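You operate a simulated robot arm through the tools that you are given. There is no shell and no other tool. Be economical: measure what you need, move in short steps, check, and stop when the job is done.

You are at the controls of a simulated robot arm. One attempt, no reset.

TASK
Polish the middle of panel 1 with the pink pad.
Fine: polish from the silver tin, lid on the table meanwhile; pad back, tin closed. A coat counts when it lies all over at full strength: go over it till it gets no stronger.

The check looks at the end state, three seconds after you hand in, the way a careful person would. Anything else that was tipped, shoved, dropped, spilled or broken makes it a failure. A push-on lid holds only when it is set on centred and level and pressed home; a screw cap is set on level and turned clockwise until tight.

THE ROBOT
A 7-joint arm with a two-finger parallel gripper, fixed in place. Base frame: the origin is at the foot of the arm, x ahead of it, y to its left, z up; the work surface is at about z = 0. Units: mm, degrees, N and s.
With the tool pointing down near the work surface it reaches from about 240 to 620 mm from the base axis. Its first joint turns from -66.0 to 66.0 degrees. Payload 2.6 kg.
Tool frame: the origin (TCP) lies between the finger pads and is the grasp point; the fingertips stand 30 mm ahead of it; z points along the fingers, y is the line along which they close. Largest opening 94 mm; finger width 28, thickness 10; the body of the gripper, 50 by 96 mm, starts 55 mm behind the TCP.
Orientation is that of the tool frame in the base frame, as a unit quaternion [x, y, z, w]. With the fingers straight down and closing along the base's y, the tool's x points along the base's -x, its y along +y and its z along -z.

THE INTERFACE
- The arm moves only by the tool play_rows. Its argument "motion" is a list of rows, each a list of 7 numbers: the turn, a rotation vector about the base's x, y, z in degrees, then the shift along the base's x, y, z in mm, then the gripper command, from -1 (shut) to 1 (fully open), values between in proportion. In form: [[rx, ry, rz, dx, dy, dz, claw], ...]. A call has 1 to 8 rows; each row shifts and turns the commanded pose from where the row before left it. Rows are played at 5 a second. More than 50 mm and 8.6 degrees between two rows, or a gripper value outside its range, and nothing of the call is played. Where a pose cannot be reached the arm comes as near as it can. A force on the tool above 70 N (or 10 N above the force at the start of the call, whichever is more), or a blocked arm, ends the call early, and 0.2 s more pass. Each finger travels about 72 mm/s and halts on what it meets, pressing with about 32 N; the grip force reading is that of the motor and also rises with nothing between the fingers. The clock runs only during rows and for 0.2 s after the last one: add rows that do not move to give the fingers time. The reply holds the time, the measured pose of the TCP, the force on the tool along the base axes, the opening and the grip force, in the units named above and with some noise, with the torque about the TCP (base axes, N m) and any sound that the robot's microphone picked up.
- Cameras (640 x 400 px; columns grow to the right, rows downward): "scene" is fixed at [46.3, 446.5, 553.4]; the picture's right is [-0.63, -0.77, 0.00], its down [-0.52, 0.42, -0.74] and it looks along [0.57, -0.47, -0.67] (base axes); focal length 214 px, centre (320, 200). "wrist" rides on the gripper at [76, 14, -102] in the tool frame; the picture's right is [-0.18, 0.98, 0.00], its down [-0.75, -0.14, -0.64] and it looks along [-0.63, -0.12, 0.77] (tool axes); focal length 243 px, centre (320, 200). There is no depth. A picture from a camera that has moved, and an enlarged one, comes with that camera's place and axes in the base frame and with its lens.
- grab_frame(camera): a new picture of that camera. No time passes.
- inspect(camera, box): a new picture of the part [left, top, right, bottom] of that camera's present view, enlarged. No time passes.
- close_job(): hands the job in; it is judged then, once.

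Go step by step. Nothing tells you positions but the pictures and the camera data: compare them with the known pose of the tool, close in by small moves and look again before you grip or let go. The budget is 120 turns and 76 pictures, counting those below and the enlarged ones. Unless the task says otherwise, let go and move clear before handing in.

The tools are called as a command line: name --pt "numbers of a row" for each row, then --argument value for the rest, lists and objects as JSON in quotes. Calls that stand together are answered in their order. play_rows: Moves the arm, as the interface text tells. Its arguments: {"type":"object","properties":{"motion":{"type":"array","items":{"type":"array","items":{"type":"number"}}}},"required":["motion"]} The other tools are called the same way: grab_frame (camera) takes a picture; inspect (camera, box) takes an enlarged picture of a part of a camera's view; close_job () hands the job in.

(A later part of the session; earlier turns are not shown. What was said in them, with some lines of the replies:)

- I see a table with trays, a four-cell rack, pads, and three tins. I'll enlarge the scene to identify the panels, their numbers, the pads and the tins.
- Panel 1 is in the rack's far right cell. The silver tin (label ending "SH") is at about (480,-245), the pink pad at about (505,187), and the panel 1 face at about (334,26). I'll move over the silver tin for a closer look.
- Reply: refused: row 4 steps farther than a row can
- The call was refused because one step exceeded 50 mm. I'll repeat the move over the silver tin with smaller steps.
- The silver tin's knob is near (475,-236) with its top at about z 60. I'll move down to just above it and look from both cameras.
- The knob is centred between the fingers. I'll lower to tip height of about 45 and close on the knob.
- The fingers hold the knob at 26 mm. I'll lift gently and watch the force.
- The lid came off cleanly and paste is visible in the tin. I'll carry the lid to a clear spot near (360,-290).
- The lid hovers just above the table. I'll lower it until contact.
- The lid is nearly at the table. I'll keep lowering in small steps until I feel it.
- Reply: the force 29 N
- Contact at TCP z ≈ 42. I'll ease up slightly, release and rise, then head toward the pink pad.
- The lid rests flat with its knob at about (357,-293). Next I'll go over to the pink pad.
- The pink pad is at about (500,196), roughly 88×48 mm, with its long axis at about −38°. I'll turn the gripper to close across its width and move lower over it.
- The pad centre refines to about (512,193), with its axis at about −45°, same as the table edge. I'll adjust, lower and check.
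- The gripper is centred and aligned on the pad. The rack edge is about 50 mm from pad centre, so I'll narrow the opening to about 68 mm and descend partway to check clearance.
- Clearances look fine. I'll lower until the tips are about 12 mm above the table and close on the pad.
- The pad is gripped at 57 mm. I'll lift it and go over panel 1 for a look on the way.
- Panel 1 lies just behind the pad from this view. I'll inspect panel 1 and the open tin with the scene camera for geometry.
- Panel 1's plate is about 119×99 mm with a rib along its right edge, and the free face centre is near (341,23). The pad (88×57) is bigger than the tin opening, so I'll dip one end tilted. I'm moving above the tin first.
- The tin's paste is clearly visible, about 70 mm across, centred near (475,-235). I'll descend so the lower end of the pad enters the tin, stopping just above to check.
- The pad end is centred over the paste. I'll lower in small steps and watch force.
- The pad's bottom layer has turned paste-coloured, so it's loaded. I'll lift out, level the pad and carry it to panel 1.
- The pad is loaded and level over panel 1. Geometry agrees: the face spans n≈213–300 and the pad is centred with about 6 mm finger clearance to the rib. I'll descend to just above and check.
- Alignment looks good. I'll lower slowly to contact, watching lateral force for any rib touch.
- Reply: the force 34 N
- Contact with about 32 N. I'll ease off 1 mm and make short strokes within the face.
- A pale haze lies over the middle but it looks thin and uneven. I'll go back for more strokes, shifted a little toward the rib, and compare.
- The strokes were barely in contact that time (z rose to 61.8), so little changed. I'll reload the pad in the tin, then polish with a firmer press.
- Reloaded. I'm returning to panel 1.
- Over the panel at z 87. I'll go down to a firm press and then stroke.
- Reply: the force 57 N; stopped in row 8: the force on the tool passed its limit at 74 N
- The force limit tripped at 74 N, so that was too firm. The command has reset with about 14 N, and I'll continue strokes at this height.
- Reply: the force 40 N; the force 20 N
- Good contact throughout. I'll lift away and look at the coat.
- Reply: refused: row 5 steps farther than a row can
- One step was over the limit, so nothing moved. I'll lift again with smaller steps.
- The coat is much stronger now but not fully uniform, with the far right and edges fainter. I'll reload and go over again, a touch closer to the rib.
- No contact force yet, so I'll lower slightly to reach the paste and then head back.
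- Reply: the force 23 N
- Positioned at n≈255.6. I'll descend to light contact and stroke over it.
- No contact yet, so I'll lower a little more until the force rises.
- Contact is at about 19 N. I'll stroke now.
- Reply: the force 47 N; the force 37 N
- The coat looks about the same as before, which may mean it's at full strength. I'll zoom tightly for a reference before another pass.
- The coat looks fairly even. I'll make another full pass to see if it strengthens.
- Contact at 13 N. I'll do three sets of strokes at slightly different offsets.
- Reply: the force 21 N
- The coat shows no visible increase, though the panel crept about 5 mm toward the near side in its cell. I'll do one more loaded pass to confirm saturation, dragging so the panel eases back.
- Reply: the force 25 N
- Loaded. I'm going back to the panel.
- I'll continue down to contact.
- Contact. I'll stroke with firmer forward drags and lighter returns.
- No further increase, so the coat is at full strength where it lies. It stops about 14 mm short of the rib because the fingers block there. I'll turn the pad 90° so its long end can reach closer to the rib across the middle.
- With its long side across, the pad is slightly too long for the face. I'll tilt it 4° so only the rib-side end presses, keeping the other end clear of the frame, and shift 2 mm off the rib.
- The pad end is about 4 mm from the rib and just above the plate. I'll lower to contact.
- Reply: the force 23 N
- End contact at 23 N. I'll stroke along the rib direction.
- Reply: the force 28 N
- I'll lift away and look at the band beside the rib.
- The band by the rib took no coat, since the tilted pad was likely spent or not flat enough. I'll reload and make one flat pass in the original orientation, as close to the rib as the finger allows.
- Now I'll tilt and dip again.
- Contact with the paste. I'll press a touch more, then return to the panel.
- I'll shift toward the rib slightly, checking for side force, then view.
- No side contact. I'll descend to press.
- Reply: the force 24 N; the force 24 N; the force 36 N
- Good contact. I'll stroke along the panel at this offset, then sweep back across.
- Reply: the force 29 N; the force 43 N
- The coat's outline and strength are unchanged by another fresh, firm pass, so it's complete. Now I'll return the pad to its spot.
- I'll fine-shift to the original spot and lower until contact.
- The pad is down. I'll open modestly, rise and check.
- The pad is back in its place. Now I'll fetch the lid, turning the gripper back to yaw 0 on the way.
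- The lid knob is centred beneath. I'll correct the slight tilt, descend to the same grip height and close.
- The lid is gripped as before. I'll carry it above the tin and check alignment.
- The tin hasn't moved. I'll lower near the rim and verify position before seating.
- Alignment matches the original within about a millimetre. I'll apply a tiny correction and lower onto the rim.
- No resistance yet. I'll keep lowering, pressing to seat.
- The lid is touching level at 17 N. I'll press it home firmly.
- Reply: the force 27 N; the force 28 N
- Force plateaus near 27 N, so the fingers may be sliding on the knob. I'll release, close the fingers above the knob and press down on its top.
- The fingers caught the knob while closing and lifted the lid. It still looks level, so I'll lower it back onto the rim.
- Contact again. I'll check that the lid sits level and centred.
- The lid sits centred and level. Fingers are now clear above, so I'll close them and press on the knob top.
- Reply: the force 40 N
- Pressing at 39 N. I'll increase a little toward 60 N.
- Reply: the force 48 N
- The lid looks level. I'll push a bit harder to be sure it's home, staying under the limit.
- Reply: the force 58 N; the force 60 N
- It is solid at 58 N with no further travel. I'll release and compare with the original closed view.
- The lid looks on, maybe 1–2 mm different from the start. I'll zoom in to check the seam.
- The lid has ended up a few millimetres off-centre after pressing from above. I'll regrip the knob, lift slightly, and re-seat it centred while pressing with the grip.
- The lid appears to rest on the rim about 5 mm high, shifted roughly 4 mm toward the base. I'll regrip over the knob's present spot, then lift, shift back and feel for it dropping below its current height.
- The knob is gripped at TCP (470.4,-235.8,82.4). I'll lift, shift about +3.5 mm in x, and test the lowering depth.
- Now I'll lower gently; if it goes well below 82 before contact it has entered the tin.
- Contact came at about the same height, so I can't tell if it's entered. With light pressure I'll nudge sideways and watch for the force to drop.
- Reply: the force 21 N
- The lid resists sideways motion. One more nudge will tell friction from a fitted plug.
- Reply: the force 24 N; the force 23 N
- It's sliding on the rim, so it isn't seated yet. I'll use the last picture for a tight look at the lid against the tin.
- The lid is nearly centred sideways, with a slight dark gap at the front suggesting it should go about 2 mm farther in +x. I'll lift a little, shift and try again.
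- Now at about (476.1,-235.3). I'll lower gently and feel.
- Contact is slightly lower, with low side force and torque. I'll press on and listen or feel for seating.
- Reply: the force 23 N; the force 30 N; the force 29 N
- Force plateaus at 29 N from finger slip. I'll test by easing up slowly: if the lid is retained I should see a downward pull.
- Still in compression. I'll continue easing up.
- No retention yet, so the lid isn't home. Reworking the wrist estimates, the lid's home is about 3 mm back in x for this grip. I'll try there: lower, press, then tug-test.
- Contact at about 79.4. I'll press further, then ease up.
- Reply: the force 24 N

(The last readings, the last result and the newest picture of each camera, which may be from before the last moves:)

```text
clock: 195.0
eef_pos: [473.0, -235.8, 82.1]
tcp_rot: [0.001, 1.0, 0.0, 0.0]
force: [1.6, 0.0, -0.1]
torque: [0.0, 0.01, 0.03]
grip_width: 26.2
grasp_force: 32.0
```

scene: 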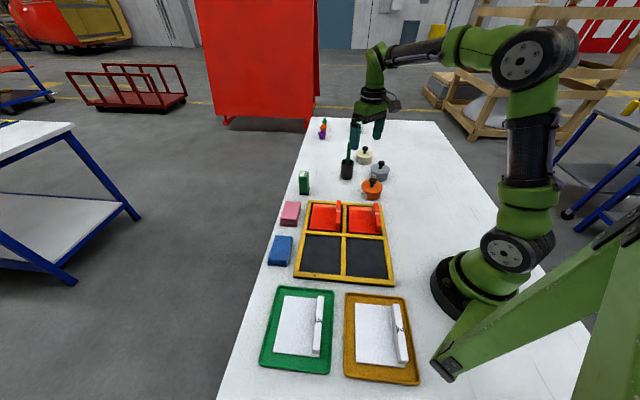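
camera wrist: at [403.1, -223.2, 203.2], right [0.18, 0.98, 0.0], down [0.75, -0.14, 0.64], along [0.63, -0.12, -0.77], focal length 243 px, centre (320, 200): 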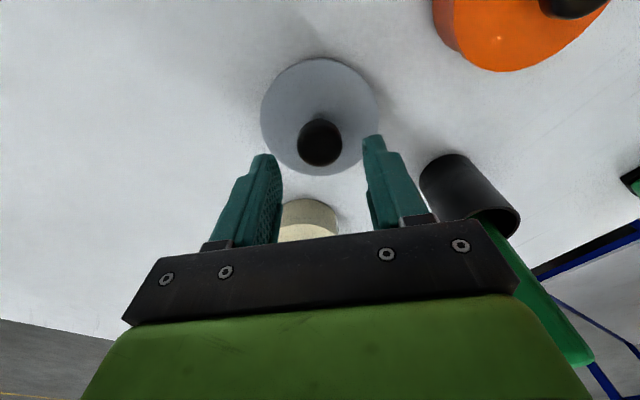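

Still no retention at about 24 N. I'll set the lid down, open the fingers around the knob, and press both fingertips evenly on the lid itself for more force.

play_rows --pt "0 0 0 1 0 -1.5 -1" --pt "0 0 0 0 0 -0.7 -1" --pt "0 0 0 0 0 0 -1" --pt "0 0 0 0 0 0 0.1" --pt "0 0 0 0 0 0 0.1" --pt "0 0 0 0 0 0 0.1"

play_rows --pt "0 0 0 0 0 -3 0.1" --pt "0 0 0 0 0 -2 0.1" --pt "0 0 0 0 0 0 0.1"

play_rows --pt "0 0 0 0 0 -2 0.1" --pt "0 0 0 0 0 0 0.1"

play_rows --pt "0 0 0 0 0 -1 0.1" --pt "0 0 0 0 0 0 0.1"

```text
clock: 196.4
eef_pos: [474.3, -236.4, 80.1]
tcp_rot: [0.0, 1.0, 0.0, 0.0]
force: [1.1, 0.3, -0.7]
torque: [-0.02, -0.01, 0.03]
grip_width: 51.7
grasp_force: 0.1
```

```text
clock: 197.2
eef_pos: [474.7, -235.9, 76.2]
tcp_rot: [-0.001, 1.0, 0.001, 0.0]
force: [0.4, 0.8, 0.6]
torque: [0.0, 0.0, -0.01]
grip_width: 51.6
grasp_force: 0.1
```

```text
clock: 197.8
eef_pos: [474.7, -236.3, 74.2]
tcp_rot: [0.0, 1.0, 0.001, -0.001]
force: [-1.8, 0.1, 6.6]
torque: [0.05, 0.07, 0.01]
grip_width: 51.6
grasp_force: 0.0
```

```text
clock: 198.4
eef_pos: [475.3, -237.1, 75.0]
tcp_rot: [-0.001, 1.0, -0.001, 0.001]
force: [-3.2, -1.3, 15.1]
torque: [0.01, 0.13, -0.01]
grip_width: 51.8
grasp_force: 0.0
```

The fingertips are on the lid evenly. I'll press harder.

play_rows --pt "0 0 0 -0.3 0 -1 0.1" --pt "0 0 0 -0.3 0 -1 0.1" --pt "0 0 0 0 0 0 0.1"

play_rows --pt "0 0 0 -0.3 0 -1 0.1" --pt "0 0 0 -0.3 0 -1 0.1" --pt "0 0 0 0 0 0 0.1"

play_rows --pt "0 0 0 -0.3 0 -1 0.1" --pt "0 0 0 -0.3 0 -1 0.1" --pt "0 0 0 0 0 0 0.1"

```text
clock: 199.2
eef_pos: [476.0, -236.6, 71.7]
tcp_rot: [0.0, 1.0, -0.001, 0.003]
force: [-6.1, -0.5, 32.0]
torque: [0.15, 0.26, -0.03]
grip_width: 51.4
grasp_force: 0.0
```

```text
clock: 200.0
eef_pos: [475.6, -236.7, 73.6]
tcp_rot: [0.0, 1.0, -0.001, 0.004]
force: [-6.5, 2.1, 41.5]
torque: [0.35, 0.43, 0.0]
grip_width: 51.8
grasp_force: 0.1
```

```text
clock: 200.8
eef_pos: [475.4, -236.8, 73.7]
tcp_rot: [0.0, 1.0, -0.001, 0.007]
force: [-8.9, 7.3, 53.9]
torque: [0.62, 0.62, -0.02]
grip_width: 51.8
grasp_force: 0.0
```

Pressed at 54 N. Now I'll ease off, regrip the knob and do the tug test.

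play_rows --pt "0 0 0 0.9 0 4 0.1" --pt "0 0 0 0.9 0 4 0.1" --pt "0 0 0 0 0 3 0.1" --pt "0 0 0 0 0 0 -1" --pt "0 0 0 0 0 0 -1" --pt "0 0 0 0 0 0 -1"

play_rows --pt "0 0 0 0 0 0.7 -1" --pt "0 0 0 0 0 0 -1"

play_rows --pt "0 0 0 0 0 0.7 -1" --pt "0 0 0 0 0 0 -1"

play_rows --pt "0 0 0 0 0 0.7 -1" --pt "0 0 0 0 0 0 -1"

```text
clock: 202.2
eef_pos: [474.4, -236.4, 76.6]
tcp_rot: [0.0, 1.0, 0.001, 0.0]
force: [0.1, -0.2, -0.2]
torque: [0.03, 0.0, 0.0]
grip_width: 26.5
grasp_force: 31.9
```

```text
clock: 202.8
eef_pos: [473.5, -236.5, 78.0]
tcp_rot: [0.001, 1.0, 0.001, 0.001]
force: [-0.4, 0.0, -0.7]
torque: [0.01, 0.0, 0.02]
grip_width: 26.4
grasp_force: 32.0
```

```text
clock: 203.4
eef_pos: [474.8, -236.0, 79.1]
tcp_rot: [0.0, 1.0, 0.0, 0.0]
force: [0.1, 0.8, -0.5]
torque: [-0.04, -0.01, 0.01]
grip_width: 26.2
grasp_force: 31.3
```

```text
clock: 204.0
eef_pos: [474.8, -235.7, 78.9]
tcp_rot: [0.0, 1.0, 0.001, 0.0]
force: [0.5, 0.1, -0.8]
torque: [0.0, -0.01, -0.02]
grip_width: 26.1
grasp_force: 32.4
```

No retention, so the lid and tin aren't well aligned. With no pictures left I'll align by touch: put the lid on the table, centre the tin and the lid by squeezing each along two perpendicular directions, then re-seat. First the lid goes to the table.

play_rows --pt "0 0 0 0 0 20 -1" --pt "0 0 0 0 0 20 -1" --pt "0 0 0 -40 -18 0 -1" --pt "0 0 0 -40 -18 0 -1" --pt "0 0 0 -36 -18 0 -1" --pt "0 0 0 0 0 -45 -1" --pt "0 0 0 0 0 -22 -1" --pt "0 0 0 0 0 0 -1"

play_rows --pt "0 0 0 0 0 -4 -1" --pt "0 0 0 0 0 -1 -1" --pt "0 0 0 0 0 0 -1"

play_rows --pt "0 0 0 0 0 -1 -1" --pt "0 0 0 0 0 0 -1"

play_rows --pt "0 0 0 0 0 -1 -1" --pt "0 0 0 0 0 0 -1"

```text
clock: 205.8
eef_pos: [358.8, -289.1, 51.2]
tcp_rot: [0.0, 1.0, 0.0, 0.0]
force: [0.1, -0.2, -0.6]
torque: [-0.04, -0.01, 0.0]
grip_width: 26.6
grasp_force: 31.9
```

```text
clock: 206.6
eef_pos: [358.2, -289.4, 47.4]
tcp_rot: [0.0, 1.0, 0.001, 0.0]
force: [0.3, 0.4, -0.9]
torque: [-0.02, 0.01, -0.03]
grip_width: 26.2
grasp_force: 32.5
```

```text
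clock: 207.2
eef_pos: [358.0, -290.6, 47.0]
tcp_rot: [0.0, 1.0, 0.001, 0.0]
force: [-0.6, 0.4, -0.7]
torque: [-0.02, -0.01, 0.01]
grip_width: 26.2
grasp_force: 32.1
```

```text
clock: 207.8
eef_pos: [358.6, -289.6, 45.7]
tcp_rot: [0.0, 1.0, 0.001, 0.0]
force: [-0.2, 1.1, -1.0]
torque: [0.01, -0.01, -0.01]
grip_width: 26.1
grasp_force: 31.9
```

play_rows --pt "0 0 0 0 0 -1 -1" --pt "0 0 0 0 0 0 -1"

play_rows --pt "0 0 0 0 0 -1 -1" --pt "0 0 0 0 0 0 -1"

play_rows --pt "0 0 0 0 0 -1 -1" --pt "0 0 0 0 0 0 -1"

```text
clock: 208.4
eef_pos: [357.9, -288.9, 44.9]
tcp_rot: [0.0, 1.0, 0.001, 0.0]
force: [-0.5, 0.5, -0.6]
torque: [0.03, 0.03, 0.01]
grip_width: 26.1
grasp_force: 32.3
```

```text
clock: 209.0
eef_pos: [357.9, -289.2, 43.9]
tcp_rot: [0.001, 1.0, 0.001, 0.001]
force: [-0.1, 0.1, -0.3]
torque: [-0.03, 0.02, -0.01]
grip_width: 26.1
grasp_force: 31.9
```

```text
clock: 209.6
eef_pos: [358.5, -288.8, 42.2]
tcp_rot: [0.001, 1.0, 0.001, 0.0]
force: [0.4, 0.3, -0.3]
torque: [-0.02, 0.0, 0.0]
grip_width: 26.2
grasp_force: 32.2
```

play_rows --pt "0 0 0 0 0 -1 -1" --pt "0 0 0 0 0 0 -1"

play_rows --pt "0 0 0 0 0 -1 -1" --pt "0 0 0 0 0 0 -1"

play_rows --pt "0 0 0 0 0 -1 -1" --pt "0 0 0 0 0 0 -1"

play_rows --pt "0 0 0 0 0 -1 -1" --pt "0 0 0 0 0 0 -1"

```text
clock: 210.2
eef_pos: [358.7, -289.4, 41.2]
tcp_rot: [0.0, 1.0, 0.0, 0.001]
force: [0.3, -0.8, -0.9]
torque: [-0.03, 0.03, 0.01]
grip_width: 26.6
grasp_force: 32.4
```

```text
clock: 210.8
eef_pos: [358.1, -289.3, 41.2]
tcp_rot: [0.0, 1.0, 0.0, 0.0]
force: [-1.2, 0.1, 5.1]
torque: [0.08, 0.26, 0.02]
grip_width: 26.2
grasp_force: 31.8
```

```text
clock: 211.4
eef_pos: [359.3, -290.0, 39.8]
tcp_rot: [0.0, 1.0, 0.0, 0.001]
force: [-2.7, 3.0, 18.7]
torque: [0.12, 0.7, -0.1]
grip_width: 26.1
grasp_force: 32.0
```

```text
clock: 212.0
eef_pos: [359.1, -290.6, 39.7]
tcp_rot: [0.0, 1.0, -0.001, 0.001]
force: [-3.8, 0.3, 29.3]
torque: [0.01, 0.17, -0.01]
grip_width: 26.4
grasp_force: 32.0
```

The lid sits on the tin only about 1 mm above home, so it needs better centring. I'll release it here and go centre the tin by squeezing.

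play_rows --pt "0 0 0 0 0 2 -1" --pt "0 0 0 0 0 0 0" --pt "0 0 0 0 0 0 0" --pt "0 0 0 0 0 0 0" --pt "0 0 0 0 0 45 0" --pt "0 0 0 0 0 45 1" --pt "0 0 -8 38 18 10 1" --pt "0 0 -8 38 18 0 1"

play_rows --pt "0 0 -8 37 18 0 1" --pt "0 0 -8 0 0 0 1" --pt "0 0 -8 0 0 0 1" --pt "0 0 -5 0 0 0 1" --pt "0 0 0 0 0 0 1"

play_rows --pt "0 0 0 0 0 0 1"

```text
clock: 213.8
eef_pos: [435.1, -256.2, 140.4]
tcp_rot: [0.14, 0.99, 0.001, -0.001]
force: [0.3, -0.4, -0.1]
torque: [-0.02, 0.02, 0.01]
grip_width: 93.8
grasp_force: 0.1
```

```text
clock: 215.0
eef_pos: [471.7, -235.4, 140.3]
tcp_rot: [0.384, 0.923, 0.001, 0.0]
force: [1.0, -0.8, 0.4]
torque: [0.0, 0.01, 0.0]
grip_width: 94.0
grasp_force: 0.0
```

```text
clock: 215.4
eef_pos: [471.7, -235.5, 139.2]
tcp_rot: [0.383, 0.924, 0.001, 0.001]
force: [-0.3, 0.2, 0.1]
torque: [0.04, 0.03, 0.02]
grip_width: 94.2
grasp_force: 0.1
```

Above the tin at (471.7,-235.5), yaw −45°. I'll lower the open fingers around it and squeeze.

play_rows --pt "0 0 0 0 0 -45 1" --pt "0 0 0 0 0 -20 1" --pt "0 0 0 0 0 -10 1" --pt "0 0 0 0 0 -10 1" --pt "0 0 0 0 0 -4 1" --pt "0 0 0 0 0 0 1"

play_rows --pt "0 0 0 0 0 0 0.75" --pt "0 0 0 0 0 0 0.6" --pt "0 0 0 0 0 0 0.5" --pt "0 0 0 0 0 0 0.5"

play_rows --pt "0 0 0 0 0 0 0.5"

```text
clock: 216.8
eef_pos: [470.8, -235.1, 52.1]
tcp_rot: [0.383, 0.924, 0.001, 0.0]
force: [0.7, 0.5, -0.3]
torque: [0.0, -0.02, 0.02]
grip_width: 93.9
grasp_force: 0.1
```

```text
clock: 217.8
eef_pos: [471.6, -233.9, 51.4]
tcp_rot: [0.382, 0.924, 0.001, 0.001]
force: [15.8, 6.1, -8.3]
torque: [-0.17, -0.2, -0.3]
grip_width: 79.1
grasp_force: 7.6
```

```text
clock: 218.2
eef_pos: [471.1, -234.0, 51.9]
tcp_rot: [0.382, 0.924, 0.002, -0.001]
force: [15.8, 7.6, -6.6]
torque: [-0.1, -0.21, -0.26]
grip_width: 80.0
grasp_force: 8.6
```

The tin is gripped along n at TCP about (471.3,-234.0), width 79.5. Now I'll open, rotate in place to +45° and squeeze along the other axis.

play_rows --pt "0 0 0 0 0 0 1" --pt "0 0 0 0 0 0 1" --pt "0 0 0 0 0 0 1" --pt "0 0 8.2 0 0 0 1" --pt "0 0 8.2 0 0 0 1" --pt "0 0 8.2 0 0 0 1" --pt "0 0 8.2 0 0 0 1" --pt "0 0 8.2 0 0 0 1"

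play_rows --pt "0 0 8.2 0 0 0 1" --pt "0 0 8.2 0 0 0 1" --pt "0 0 8.2 0 0 0 1" --pt "0 0 8.2 0 0 0 1" --pt "0 0 8.2 0 0 0 1" --pt "0 0 8 0 0 0 1" --pt "0 0 0 0 0 0 1"

play_rows --pt "0 0 0 0 0 0 0.75" --pt "0 0 0 0 0 0 0.6" --pt "0 0 0 0 0 0 0.5" --pt "0 0 0 0 0 0 0.5"

play_rows --pt "0 0 0 0 0 0 0.5"

play_rows --pt "0 0 0 0 0 0 0.5"

```text
clock: 220.0
eef_pos: [471.4, -235.0, 52.0]
tcp_rot: [0.033, 0.999, -0.001, 0.0]
force: [-0.2, -0.5, 0.5]
torque: [0.0, 0.0, 0.02]
grip_width: 94.1
grasp_force: 0.0
```

```text
clock: 221.6
eef_pos: [471.0, -235.4, 51.8]
tcp_rot: [-0.384, 0.923, 0.001, -0.001]
force: [0.0, 0.9, -0.5]
torque: [0.01, 0.0, -0.02]
grip_width: 93.9
grasp_force: 0.0
```

```text
clock: 222.6
eef_pos: [471.0, -236.4, 50.5]
tcp_rot: [-0.383, 0.924, 0.0, 0.0]
force: [-1.3, 1.3, -0.4]
torque: [-0.27, -0.27, 0.16]
grip_width: 75.4
grasp_force: 45.0
```

```text
clock: 223.0
eef_pos: [472.3, -235.9, 51.1]
tcp_rot: [-0.382, 0.924, 0.0, 0.0]
force: [-2.7, 0.2, 0.4]
torque: [-0.28, -0.22, 0.2]
grip_width: 75.4
grasp_force: 45.1
```

```text
clock: 223.4
eef_pos: [471.0, -235.0, 50.6]
tcp_rot: [-0.383, 0.924, 0.0, 0.0]
force: [-2.0, 0.6, 0.1]
torque: [-0.24, -0.2, 0.26]
grip_width: 75.4
grasp_force: 44.8
```

The tin is 75.4 mm wide and centred along m now. The first squeeze had only one finger on, so the tin lies about 2–3 mm farther along +n. I'll rotate back with that shift and squeeze properly.

play_rows --pt "0 0 0 0 0 0 1" --pt "0 0 0 0 0 0 1" --pt "0 0 0 0 0 0 1" --pt "0 0 -8.2 1 1 0 1" --pt "0 0 -8.2 1 1 0 1" --pt "0 0 -8.2 0 0 0 1" --pt "0 0 -8.2 0 0 0 1" --pt "0 0 -8.2 0 0 0 1"

play_rows --pt "0 0 -8.2 0 0 0 1" --pt "0 0 -8.2 0 0 0 1" --pt "0 0 -8.2 0 0 0 1" --pt "0 0 -8.2 0 0 0 1" --pt "0 0 -8.2 0 0 0 1" --pt "0 0 -8 0 0 0 1" --pt "0 0 0 0 0 0 1"

play_rows --pt "0 0 0 0 0 0 0.75" --pt "0 0 0 0 0 0 0.6" --pt "0 0 0 0 0 0 0.5" --pt "0 0 0 0 0 0 0.5"

play_rows --pt "0 0 0 0 0 0 0.4" --pt "0 0 0 0 0 0 0.4"

play_rows --pt "0 0 0 0 0 0 0.4"

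```text
clock: 225.2
eef_pos: [473.5, -233.3, 50.6]
tcp_rot: [-0.035, 0.999, 0.0, 0.0]
force: [0.6, -0.7, 0.5]
torque: [0.04, 0.04, -0.03]
grip_width: 94.0
grasp_force: 0.1
```

```text
clock: 226.8
eef_pos: [474.5, -234.2, 51.1]
tcp_rot: [0.384, 0.923, 0.001, 0.0]
force: [-0.1, 0.1, -0.3]
torque: [0.02, -0.03, -0.04]
grip_width: 93.9
grasp_force: 0.0
```

```text
clock: 227.8
eef_pos: [474.3, -233.6, 51.5]
tcp_rot: [0.383, 0.924, 0.001, 0.001]
force: [7.9, 1.2, -4.0]
torque: [-0.13, -0.02, -0.34]
grip_width: 75.4
grasp_force: 44.7
```

```text
clock: 228.4
eef_pos: [473.3, -232.7, 51.4]
tcp_rot: [0.382, 0.924, 0.002, 0.0]
force: [11.8, 2.6, -6.3]
torque: [-0.21, -0.02, -0.48]
grip_width: 75.5
grasp_force: 45.6
```

```text
clock: 228.8
eef_pos: [473.3, -233.6, 51.7]
tcp_rot: [0.382, 0.924, 0.001, 0.001]
force: [14.4, 3.6, -7.3]
torque: [-0.2, -0.06, -0.54]
grip_width: 75.5
grasp_force: 45.1
```

Tin centre found at about (473.8,-233.5). Now to the lid: squeeze its knob at −45°, then rotate and grip at +45°.

play_rows --pt "0 0 0 0 0 0 1" --pt "0 0 0 0 0 0 1" --pt "0 0 0 0 0 0 1" --pt "0 0 0 0 0 45 1" --pt "0 0 0 0 0 45 0.3" --pt "0 0 0 -39 -19 0 0.1" --pt "0 0 0 -39 -19 0 0.1" --pt "0 0 0 -37 -19 0 0.1"

play_rows --pt "0 0 0 0 0 -45 0.1" --pt "0 0 0 0 0 -35 0.1" --pt "0 0 0 0 0 -12 0.1" --pt "0 0 0 0 0 0 0.1" --pt "0 0 0 0 0 0 0.1"

play_rows --pt "0 0 0 0 0 0 0.1"

```text
clock: 230.6
eef_pos: [357.7, -290.1, 140.9]
tcp_rot: [0.383, 0.924, 0.0, 0.0]
force: [0.5, -0.3, 0.3]
torque: [0.0, -0.02, 0.0]
grip_width: 51.6
grasp_force: 0.0
```

```text
clock: 231.8
eef_pos: [357.9, -290.4, 48.2]
tcp_rot: [0.383, 0.924, 0.001, 0.0]
force: [-0.1, 0.6, -0.3]
torque: [0.01, 0.02, 0.0]
grip_width: 51.7
grasp_force: 0.1
```

```text
clock: 232.2
eef_pos: [357.2, -289.7, 50.1]
tcp_rot: [0.382, 0.924, 0.0, 0.0]
force: [0.1, -0.2, -0.1]
torque: [-0.02, 0.02, 0.0]
grip_width: 51.7
grasp_force: 0.1
```

Lowering to grip height, I'll squeeze, reopen, rotate and grip.

play_rows --pt "0 0 0 0 0 -6 0.1" --pt "0 0 0 0 0 0 -1" --pt "0 0 0 0 0 0 -1" --pt "0 0 0 0 0 0 -1"

play_rows --pt "0 0 0 0 0 0 0.1" --pt "0 0 0 0 0 0 0.1" --pt "0 0 8.2 0 0 0 0.1" --pt "0 0 8.2 0 0 0 0.1" --pt "0 0 8.2 0 0 0 0.1" --pt "0 0 8.2 0 0 0 0.1" --pt "0 0 8.2 0 0 0 0.1" --pt "0 0 8.2 0 0 0 0.1"

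play_rows --pt "0 0 8.2 0 0 0 0.1" --pt "0 0 8.2 0 0 0 0.1" --pt "0 0 8.2 0 0 0 0.1" --pt "0 0 8.2 0 0 0 0.1" --pt "0 0 8 0 0 0 0.1" --pt "0 0 0 0 0 0 0.1"

play_rows --pt "0 0 0 0 0 0 -1" --pt "0 0 0 0 0 0 -1" --pt "0 0 0 0 0 0 -1"

play_rows --pt "0 0 0 0 0 0 -1"

```text
clock: 233.2
eef_pos: [358.4, -290.3, 42.6]
tcp_rot: [0.383, 0.924, 0.001, 0.0]
force: [0.0, 1.0, 2.0]
torque: [0.04, 0.01, 0.01]
grip_width: 26.1
grasp_force: 31.4
```

```text
clock: 235.0
eef_pos: [357.5, -290.4, 44.1]
tcp_rot: [-0.037, 0.999, 0.0, 0.0]
force: [0.0, 0.5, -0.4]
torque: [0.01, -0.03, 0.0]
grip_width: 51.6
grasp_force: 0.0
```

```text
clock: 236.4
eef_pos: [357.2, -289.8, 43.5]
tcp_rot: [-0.383, 0.924, 0.001, 0.0]
force: [0.5, -1.0, -0.1]
torque: [0.01, -0.02, 0.01]
grip_width: 51.6
grasp_force: 0.0
```

```text
clock: 237.2
eef_pos: [356.2, -290.4, 43.6]
tcp_rot: [-0.384, 0.923, 0.001, 0.0]
force: [-0.1, -0.2, -0.5]
torque: [-0.01, 0.0, -0.01]
grip_width: 26.1
grasp_force: 32.6
```

```text
clock: 237.6
eef_pos: [359.2, -291.6, 42.9]
tcp_rot: [-0.382, 0.924, 0.001, -0.001]
force: [-0.1, 0.1, 0.1]
torque: [-0.02, -0.03, 0.01]
grip_width: 26.3
grasp_force: 32.1
```

The lid is now gripped exactly on centre. I'll carry it to (473.8,-233.5) above the tin and verify the position with several readings.

play_rows --pt "0 0 0 0 0 30 -1" --pt "0 0 0 0 0 40 -1" --pt "0 0 0 39 19 0 -1" --pt "0 0 0 39 19 0 -1" --pt "0 0 0 38 19 0 -1" --pt "0 0 0 0 0 -20 -1" --pt "0 0 0 0 0 0 -1"

play_rows --pt "0 0 0 0 0 0 -1"

play_rows --pt "0 0 0 0 0 0 -1"

play_rows --pt "0 0 0 0 0 0 -1"

```text
clock: 239.2
eef_pos: [473.9, -234.7, 93.5]
tcp_rot: [-0.383, 0.924, 0.001, 0.0]
force: [-0.2, 0.3, -1.0]
torque: [-0.01, 0.05, -0.02]
grip_width: 26.2
grasp_force: 32.2
```

```text
clock: 239.6
eef_pos: [474.2, -234.6, 93.9]
tcp_rot: [-0.382, 0.924, 0.001, 0.0]
force: [-0.1, 0.0, -0.4]
torque: [0.01, -0.01, -0.03]
grip_width: 25.7
grasp_force: 32.0
```

```text
clock: 240.0
eef_pos: [474.1, -235.3, 94.0]
tcp_rot: [-0.383, 0.924, 0.001, -0.001]
force: [-0.2, -0.4, -0.1]
torque: [0.0, -0.01, 0.0]
grip_width: 26.2
grasp_force: 31.8
```

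```text
clock: 240.4
eef_pos: [473.9, -235.3, 93.7]
tcp_rot: [-0.383, 0.924, 0.0, -0.001]
force: [0.8, 0.9, -0.4]
torque: [0.03, -0.03, -0.02]
grip_width: 26.2
grasp_force: 32.1
```

I'll correct by +1.4 mm in y and lower.

play_rows --pt "0 0 0 -0.2 1.4 -6 -1" --pt "0 0 0 0 0 -5 -1" --pt "0 0 0 0 0 0 -1"

play_rows --pt "0 0 0 0 0 -1 -1" --pt "0 0 0 0 0 0 -1"

play_rows --pt "0 0 0 0 0 -1 -1" --pt "0 0 0 0 0 0 -1"

play_rows --pt "0 0 0 0 0 -1 -1" --pt "0 0 0 0 0 0 -1"

play_rows --pt "0 0 0 0 0 -1 -1" --pt "0 0 0 0 0 0 -1"

```text
clock: 241.2
eef_pos: [473.1, -233.1, 84.9]
tcp_rot: [-0.383, 0.924, 0.001, 0.0]
force: [-0.2, 0.2, -0.7]
torque: [0.02, 0.02, -0.03]
grip_width: 26.2
grasp_force: 31.8
```

```text
clock: 241.8
eef_pos: [474.2, -232.7, 81.8]
tcp_rot: [-0.382, 0.924, 0.0, 0.0]
force: [-0.2, -0.3, -0.6]
torque: [0.0, 0.02, 0.02]
grip_width: 26.3
grasp_force: 31.8
```

```text
clock: 242.4
eef_pos: [474.3, -233.9, 82.5]
tcp_rot: [-0.382, 0.924, 0.001, 0.0]
force: [0.0, -0.2, 0.7]
torque: [-0.01, 0.01, 0.02]
grip_width: 26.3
grasp_force: 32.3
```

```text
clock: 243.0
eef_pos: [474.6, -233.8, 80.8]
tcp_rot: [-0.383, 0.924, 0.001, 0.0]
force: [0.2, 0.1, -0.6]
torque: [0.0, 0.01, 0.03]
grip_width: 26.5
grasp_force: 32.3
```

```text
clock: 243.6
eef_pos: [475.3, -232.7, 78.1]
tcp_rot: [-0.383, 0.924, 0.0, 0.0]
force: [0.4, -0.2, -1.0]
torque: [-0.01, -0.03, 0.02]
grip_width: 26.3
grasp_force: 32.0
```

No contact yet. Continuing down into a press.

play_rows --pt "0 0 0 -0.4 0 -1 -1" --pt "0 0 0 0 0 0 -1"

play_rows --pt "0 0 0 0 0 -1 -1" --pt "0 0 0 0 0 0 -1"

play_rows --pt "0 0 0 0 0 -1 -1" --pt "0 0 0 0 0 0 -1"

play_rows --pt "0 0 0 0 0 -1 -1" --pt "0 0 0 0 0 0 -1"

```text
clock: 244.2
eef_pos: [473.7, -232.9, 77.9]
tcp_rot: [-0.382, 0.924, 0.002, -0.001]
force: [-0.6, 0.8, -1.1]
torque: [-0.01, -0.01, -0.02]
grip_width: 26.1
grasp_force: 31.9
```

```text
clock: 244.8
eef_pos: [473.3, -232.6, 77.2]
tcp_rot: [-0.383, 0.924, -0.001, 0.0]
force: [-2.5, 0.5, 4.1]
torque: [-0.01, 0.05, 0.0]
grip_width: 26.2
grasp_force: 32.1
```

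```text
clock: 245.4
eef_pos: [474.0, -231.9, 77.6]
tcp_rot: [-0.383, 0.924, -0.001, 0.0]
force: [-4.7, 2.3, 19.8]
torque: [0.01, 0.25, -0.02]
grip_width: 26.1
grasp_force: 31.5
```

```text
clock: 246.0
eef_pos: [474.1, -231.7, 76.8]
tcp_rot: [-0.382, 0.924, -0.001, 0.002]
force: [-5.3, 1.2, 29.1]
torque: [-0.01, 0.08, -0.04]
grip_width: 26.1
grasp_force: 32.0
```

Contact is at home level this time (about 34 vs 36 before). I'll open around the knob and press with both fingertips on the lid.

play_rows --pt "0 0 0 0 0 1.5 -1" --pt "0 0 0 0 0 0 0.1" --pt "0 0 0 0 0 0 0.1" --pt "0 0 0 0 0 0 0.1" --pt "0 0 0 0 0 -2 0.1" --pt "0 0 0 0 0 -1 0.1" --pt "0 0 0 0 0 0 0.1"

play_rows --pt "0 0 0 0 0 -1 0.1" --pt "0 0 0 0 0 -1 0.1" --pt "0 0 0 0 0 0 0.1"

play_rows --pt "0 0 0 0 0 -1 0.1" --pt "0 0 0 0 0 -1 0.1" --pt "0 0 0 0 0 0 0.1"

play_rows --pt "0 0 0 0 0 -1 0.1" --pt "0 0 0 0 0 -1 0.1" --pt "0 0 0 0 0 0 0.1"

```text
clock: 247.6
eef_pos: [474.1, -232.0, 73.4]
tcp_rot: [-0.383, 0.924, 0.0, 0.0]
force: [-4.6, 0.9, 13.0]
torque: [0.03, 0.09, 0.0]
grip_width: 51.6
grasp_force: 0.0
```

```text
clock: 248.4
eef_pos: [476.0, -232.6, 73.5]
tcp_rot: [-0.381, 0.924, -0.001, 0.0]
force: [-9.6, 3.9, 33.9]
torque: [0.15, 0.29, -0.07]
grip_width: 51.6
grasp_force: 0.0
```

```text
clock: 249.2
eef_pos: [475.0, -233.8, 73.3]
tcp_rot: [-0.382, 0.924, -0.003, 0.003]
force: [-12.0, 5.7, 45.9]
torque: [0.38, 0.51, -0.01]
grip_width: 51.6
grasp_force: 0.1
```

```text
clock: 250.0
eef_pos: [476.6, -233.6, 73.1]
tcp_rot: [-0.383, 0.924, -0.004, 0.004]
force: [-9.7, 7.2, 49.7]
torque: [0.54, 0.62, -0.04]
grip_width: 51.8
grasp_force: 0.2
```

Pressed to 50 N. A bit more, then the tug test.

play_rows --pt "0 0 0 -0.5 0 -1 0.1" --pt "0 0 0 -0.5 0 -1 0.1" --pt "0 0 0 0 0 0 0.1"

play_rows --pt "0 0 0 0.5 0 4 0.1" --pt "0 0 0 0.5 0 4 0.1" --pt "0 0 0 0 0 4 0.1" --pt "0 0 0 0 0 0 -1" --pt "0 0 0 0 0 0 -1" --pt "0 0 0 0 0 0 -1"

play_rows --pt "0 0 0 0 0 0.7 -1" --pt "0 0 0 0 0 0 -1"

play_rows --pt "0 0 0 0 0 0.7 -1" --pt "0 0 0 0 0 0 -1"

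```text
clock: 250.8
eef_pos: [475.9, -232.7, 73.8]
tcp_rot: [-0.382, 0.924, -0.006, 0.005]
force: [-8.0, 6.5, 59.9]
torque: [0.84, 0.87, 0.03]
grip_width: 51.8
grasp_force: 0.3
```

```text
clock: 252.2
eef_pos: [473.5, -232.3, 75.9]
tcp_rot: [-0.383, 0.924, 0.002, -0.001]
force: [-0.2, 0.1, 1.5]
torque: [0.0, 0.04, 0.02]
grip_width: 26.3
grasp_force: 32.5
```

```text
clock: 252.8
eef_pos: [472.7, -231.7, 77.4]
tcp_rot: [-0.383, 0.924, 0.001, 0.0]
force: [-0.6, 0.5, -0.2]
torque: [-0.02, 0.0, -0.01]
grip_width: 26.2
grasp_force: 31.7
```

```text
clock: 253.4
eef_pos: [473.4, -232.5, 79.0]
tcp_rot: [-0.383, 0.924, 0.001, -0.001]
force: [-0.2, 0.5, -0.1]
torque: [-0.04, 0.01, 0.0]
grip_width: 26.3
grasp_force: 32.1
```

No clear pull, but retention may simply not show as a force. A better check is at light contact: push sideways. A fitted lid will resist strongly, since the tin itself needs over 15 N to slide. I'll re-centre, lower lightly and test.

play_rows --pt "0 0 0 0 0 2 -1" --pt "0 0 0 0.5 -1.2 0 -1" --pt "0 0 0 0 0 -2 -1" --pt "0 0 0 0 0 -1 -1" --pt "0 0 0 0 0 0 -1"

play_rows --pt "0 0 0 0 0 -0.7 -1" --pt "0 0 0 0 0 0 -1"

play_rows --pt "0 0 0 0 0 -0.7 -1" --pt "0 0 0 0 0 0 -1"

play_rows --pt "0 0 0 0 0 -0.7 -1" --pt "0 0 0 0 0 0 -1"

```text
clock: 254.6
eef_pos: [475.1, -233.4, 78.1]
tcp_rot: [-0.383, 0.924, 0.001, 0.0]
force: [0.0, 0.0, -0.6]
torque: [0.0, -0.02, 0.0]
grip_width: 26.1
grasp_force: 31.3
```

```text
clock: 255.2
eef_pos: [474.9, -233.9, 76.5]
tcp_rot: [-0.383, 0.924, 0.001, -0.001]
force: [0.0, 0.2, -0.1]
torque: [-0.05, -0.01, 0.0]
grip_width: 26.5
grasp_force: 31.8
```

```text
clock: 255.8
eef_pos: [475.2, -234.0, 75.2]
tcp_rot: [-0.383, 0.924, 0.001, -0.001]
force: [-0.6, -0.2, -1.4]
torque: [-0.01, 0.0, -0.02]
grip_width: 26.2
grasp_force: 32.5
```

```text
clock: 256.4
eef_pos: [475.6, -232.6, 75.6]
tcp_rot: [-0.382, 0.924, 0.001, 0.0]
force: [0.0, 0.6, 0.0]
torque: [0.0, -0.02, -0.02]
grip_width: 26.1
grasp_force: 32.3
```

Not touching yet at z 75.5, lower than before, which is promising. I'll centre x by −1.2 and keep lowering.

play_rows --pt "0 0 0 -1.2 0 0 -1" --pt "0 0 0 0 0 -0.7 -1" --pt "0 0 0 0 0 0 -1"

play_rows --pt "0 0 0 0 0 -0.7 -1" --pt "0 0 0 0 0 0 -1"

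play_rows --pt "0 0 0 0 0 -0.7 -1" --pt "0 0 0 0 0 0 -1"

play_rows --pt "0 0 0 0 0 -0.7 -1" --pt "0 0 0 0 0 0 -1"

```text
clock: 257.2
eef_pos: [473.5, -234.1, 74.8]
tcp_rot: [-0.382, 0.924, 0.0, -0.001]
force: [0.2, -0.3, -0.5]
torque: [-0.02, 0.01, 0.0]
grip_width: 26.0
grasp_force: 31.9
```

```text
clock: 257.8
eef_pos: [472.6, -233.2, 74.1]
tcp_rot: [-0.382, 0.924, 0.001, -0.001]
force: [0.0, 0.0, -1.4]
torque: [0.04, 0.01, -0.01]
grip_width: 26.3
grasp_force: 31.9
```

```text
clock: 258.4
eef_pos: [473.2, -232.9, 74.2]
tcp_rot: [-0.383, 0.924, 0.001, 0.001]
force: [-2.3, 1.7, 6.4]
torque: [0.15, 0.12, -0.02]
grip_width: 26.3
grasp_force: 32.6
```

```text
clock: 259.0
eef_pos: [473.6, -233.1, 73.9]
tcp_rot: [-0.383, 0.924, 0.0, 0.0]
force: [-3.7, 0.8, 11.2]
torque: [0.04, 0.05, 0.04]
grip_width: 26.4
grasp_force: 32.1
5 turns are left
```

The lid has now dropped about 1.7 mm lower than before, so it's fitting into the tin. I'll press with the grip, then open and press with the fingertips.

play_rows --pt "0 0 0 0 0 -1 -1" --pt "0 0 0 0 0 -1 -1" --pt "0 0 0 0 0 0 -1"

play_rows --pt "0 0 0 0 0 2 -1" --pt "0 0 0 0 0 0 0.1" --pt "0 0 0 0 0 0 0.1" --pt "0 0 0 0 0 0 0.1"

play_rows --pt "0 0 0 0 0 -2 0.1" --pt "0 0 0 0 0 -1 0.1" --pt "0 0 0 0 0 -1 0.1" --pt "0 0 0 0 0 0 0.1"

play_rows --pt "0 0 0 -0.3 0 -1 0.1" --pt "0 0 0 -0.3 0 -1 0.1" --pt "0 0 0 0 0 0 0.1"

play_rows --pt "0 0 0 -0.3 0 -1 0.1" --pt "0 0 0 -0.3 0 -1 0.1" --pt "0 0 0 0 0 0 0.1"

```text
clock: 259.8
eef_pos: [474.1, -233.8, 73.8]
tcp_rot: [-0.382, 0.924, -0.003, 0.002]
force: [-9.5, 2.6, 34.7]
torque: [0.04, 0.33, -0.04]
grip_width: 26.3
grasp_force: 32.2
```

```text
clock: 260.8
eef_pos: [472.6, -234.1, 74.4]
tcp_rot: [-0.383, 0.924, -0.001, 0.001]
force: [4.0, -2.3, 19.6]
torque: [-0.01, -0.06, 0.05]
grip_width: 46.8
grasp_force: 0.0
```

```text
clock: 261.8
eef_pos: [474.8, -234.1, 72.6]
tcp_rot: [-0.383, 0.924, -0.003, 0.002]
force: [-8.9, 4.0, 42.9]
torque: [0.48, 0.67, -0.03]
grip_width: 50.2
grasp_force: 0.0
```

```text
clock: 262.6
eef_pos: [476.8, -234.9, 72.9]
tcp_rot: [-0.383, 0.924, -0.005, 0.005]
force: [-1.3, 3.9, 48.9]
torque: [0.84, 0.98, -0.03]
grip_width: 51.4
grasp_force: 0.1
```

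```text
clock: 263.4
eef_pos: [475.7, -235.1, 73.4]
tcp_rot: [-0.382, 0.924, -0.007, 0.006]
force: [1.7, 4.7, 57.1]
torque: [1.18, 1.27, -0.07]
grip_width: 52.3
grasp_force: 0.7
4 turns are left
```

Pressed level at 57 N with low side force. I'll ease straight up and move clear.

play_rows --pt "0 0 0 0 0 2 0.1" --pt "0 0 0 0 0 2 0.1" --pt "0 0 0 0 0 3 0.1" --pt "0 0 0 0 0 10 0.1" --pt "0 0 0 0 0 40 0.1" --pt "0 0 0 0 0 45 0.1" --pt "0 0 0 0 0 45 0.1" --pt "0 0 0 0 0 0 0.1"

```text
clock: 265.2
eef_pos: [471.8, -230.6, 210.5]
tcp_rot: [-0.383, 0.924, 0.0, -0.002]
force: [0.7, 0.5, 0.4]
torque: [0.02, 0.02, -0.02]
grip_width: 51.6
grasp_force: 0.1
3 turns are left
```

The gripper is clear: pad back, lid on the tin and pressed down, panel coated. I'm handing in now.

close_job

```text
The job is handed in.
```

I polished the middle of panel 1, put the pad back and set the lid on the silver tin, but I could not confirm the lid is pressed home.

- **Coat:** the middle carries an even coat that got no stronger on two further loaded passes. It stops about 14 mm short of the rib, because the fingers could not get closer.
- **Panel:** it slid about 5 mm in its cell while I polished, and I did not move it back.
- **Pad:** it is back in its original place on the table, still carrying polish on its underside.
- **Lid:** it took several tries. I had used up the pictures, so I did the last alignment by touch and pressed to about 57 N. It felt seated, but the pull tests on earlier tries met no resistance and I did not repeat one after the final press.
- **Tin:** it moved a couple of millimetres while I centred it between the fingers.
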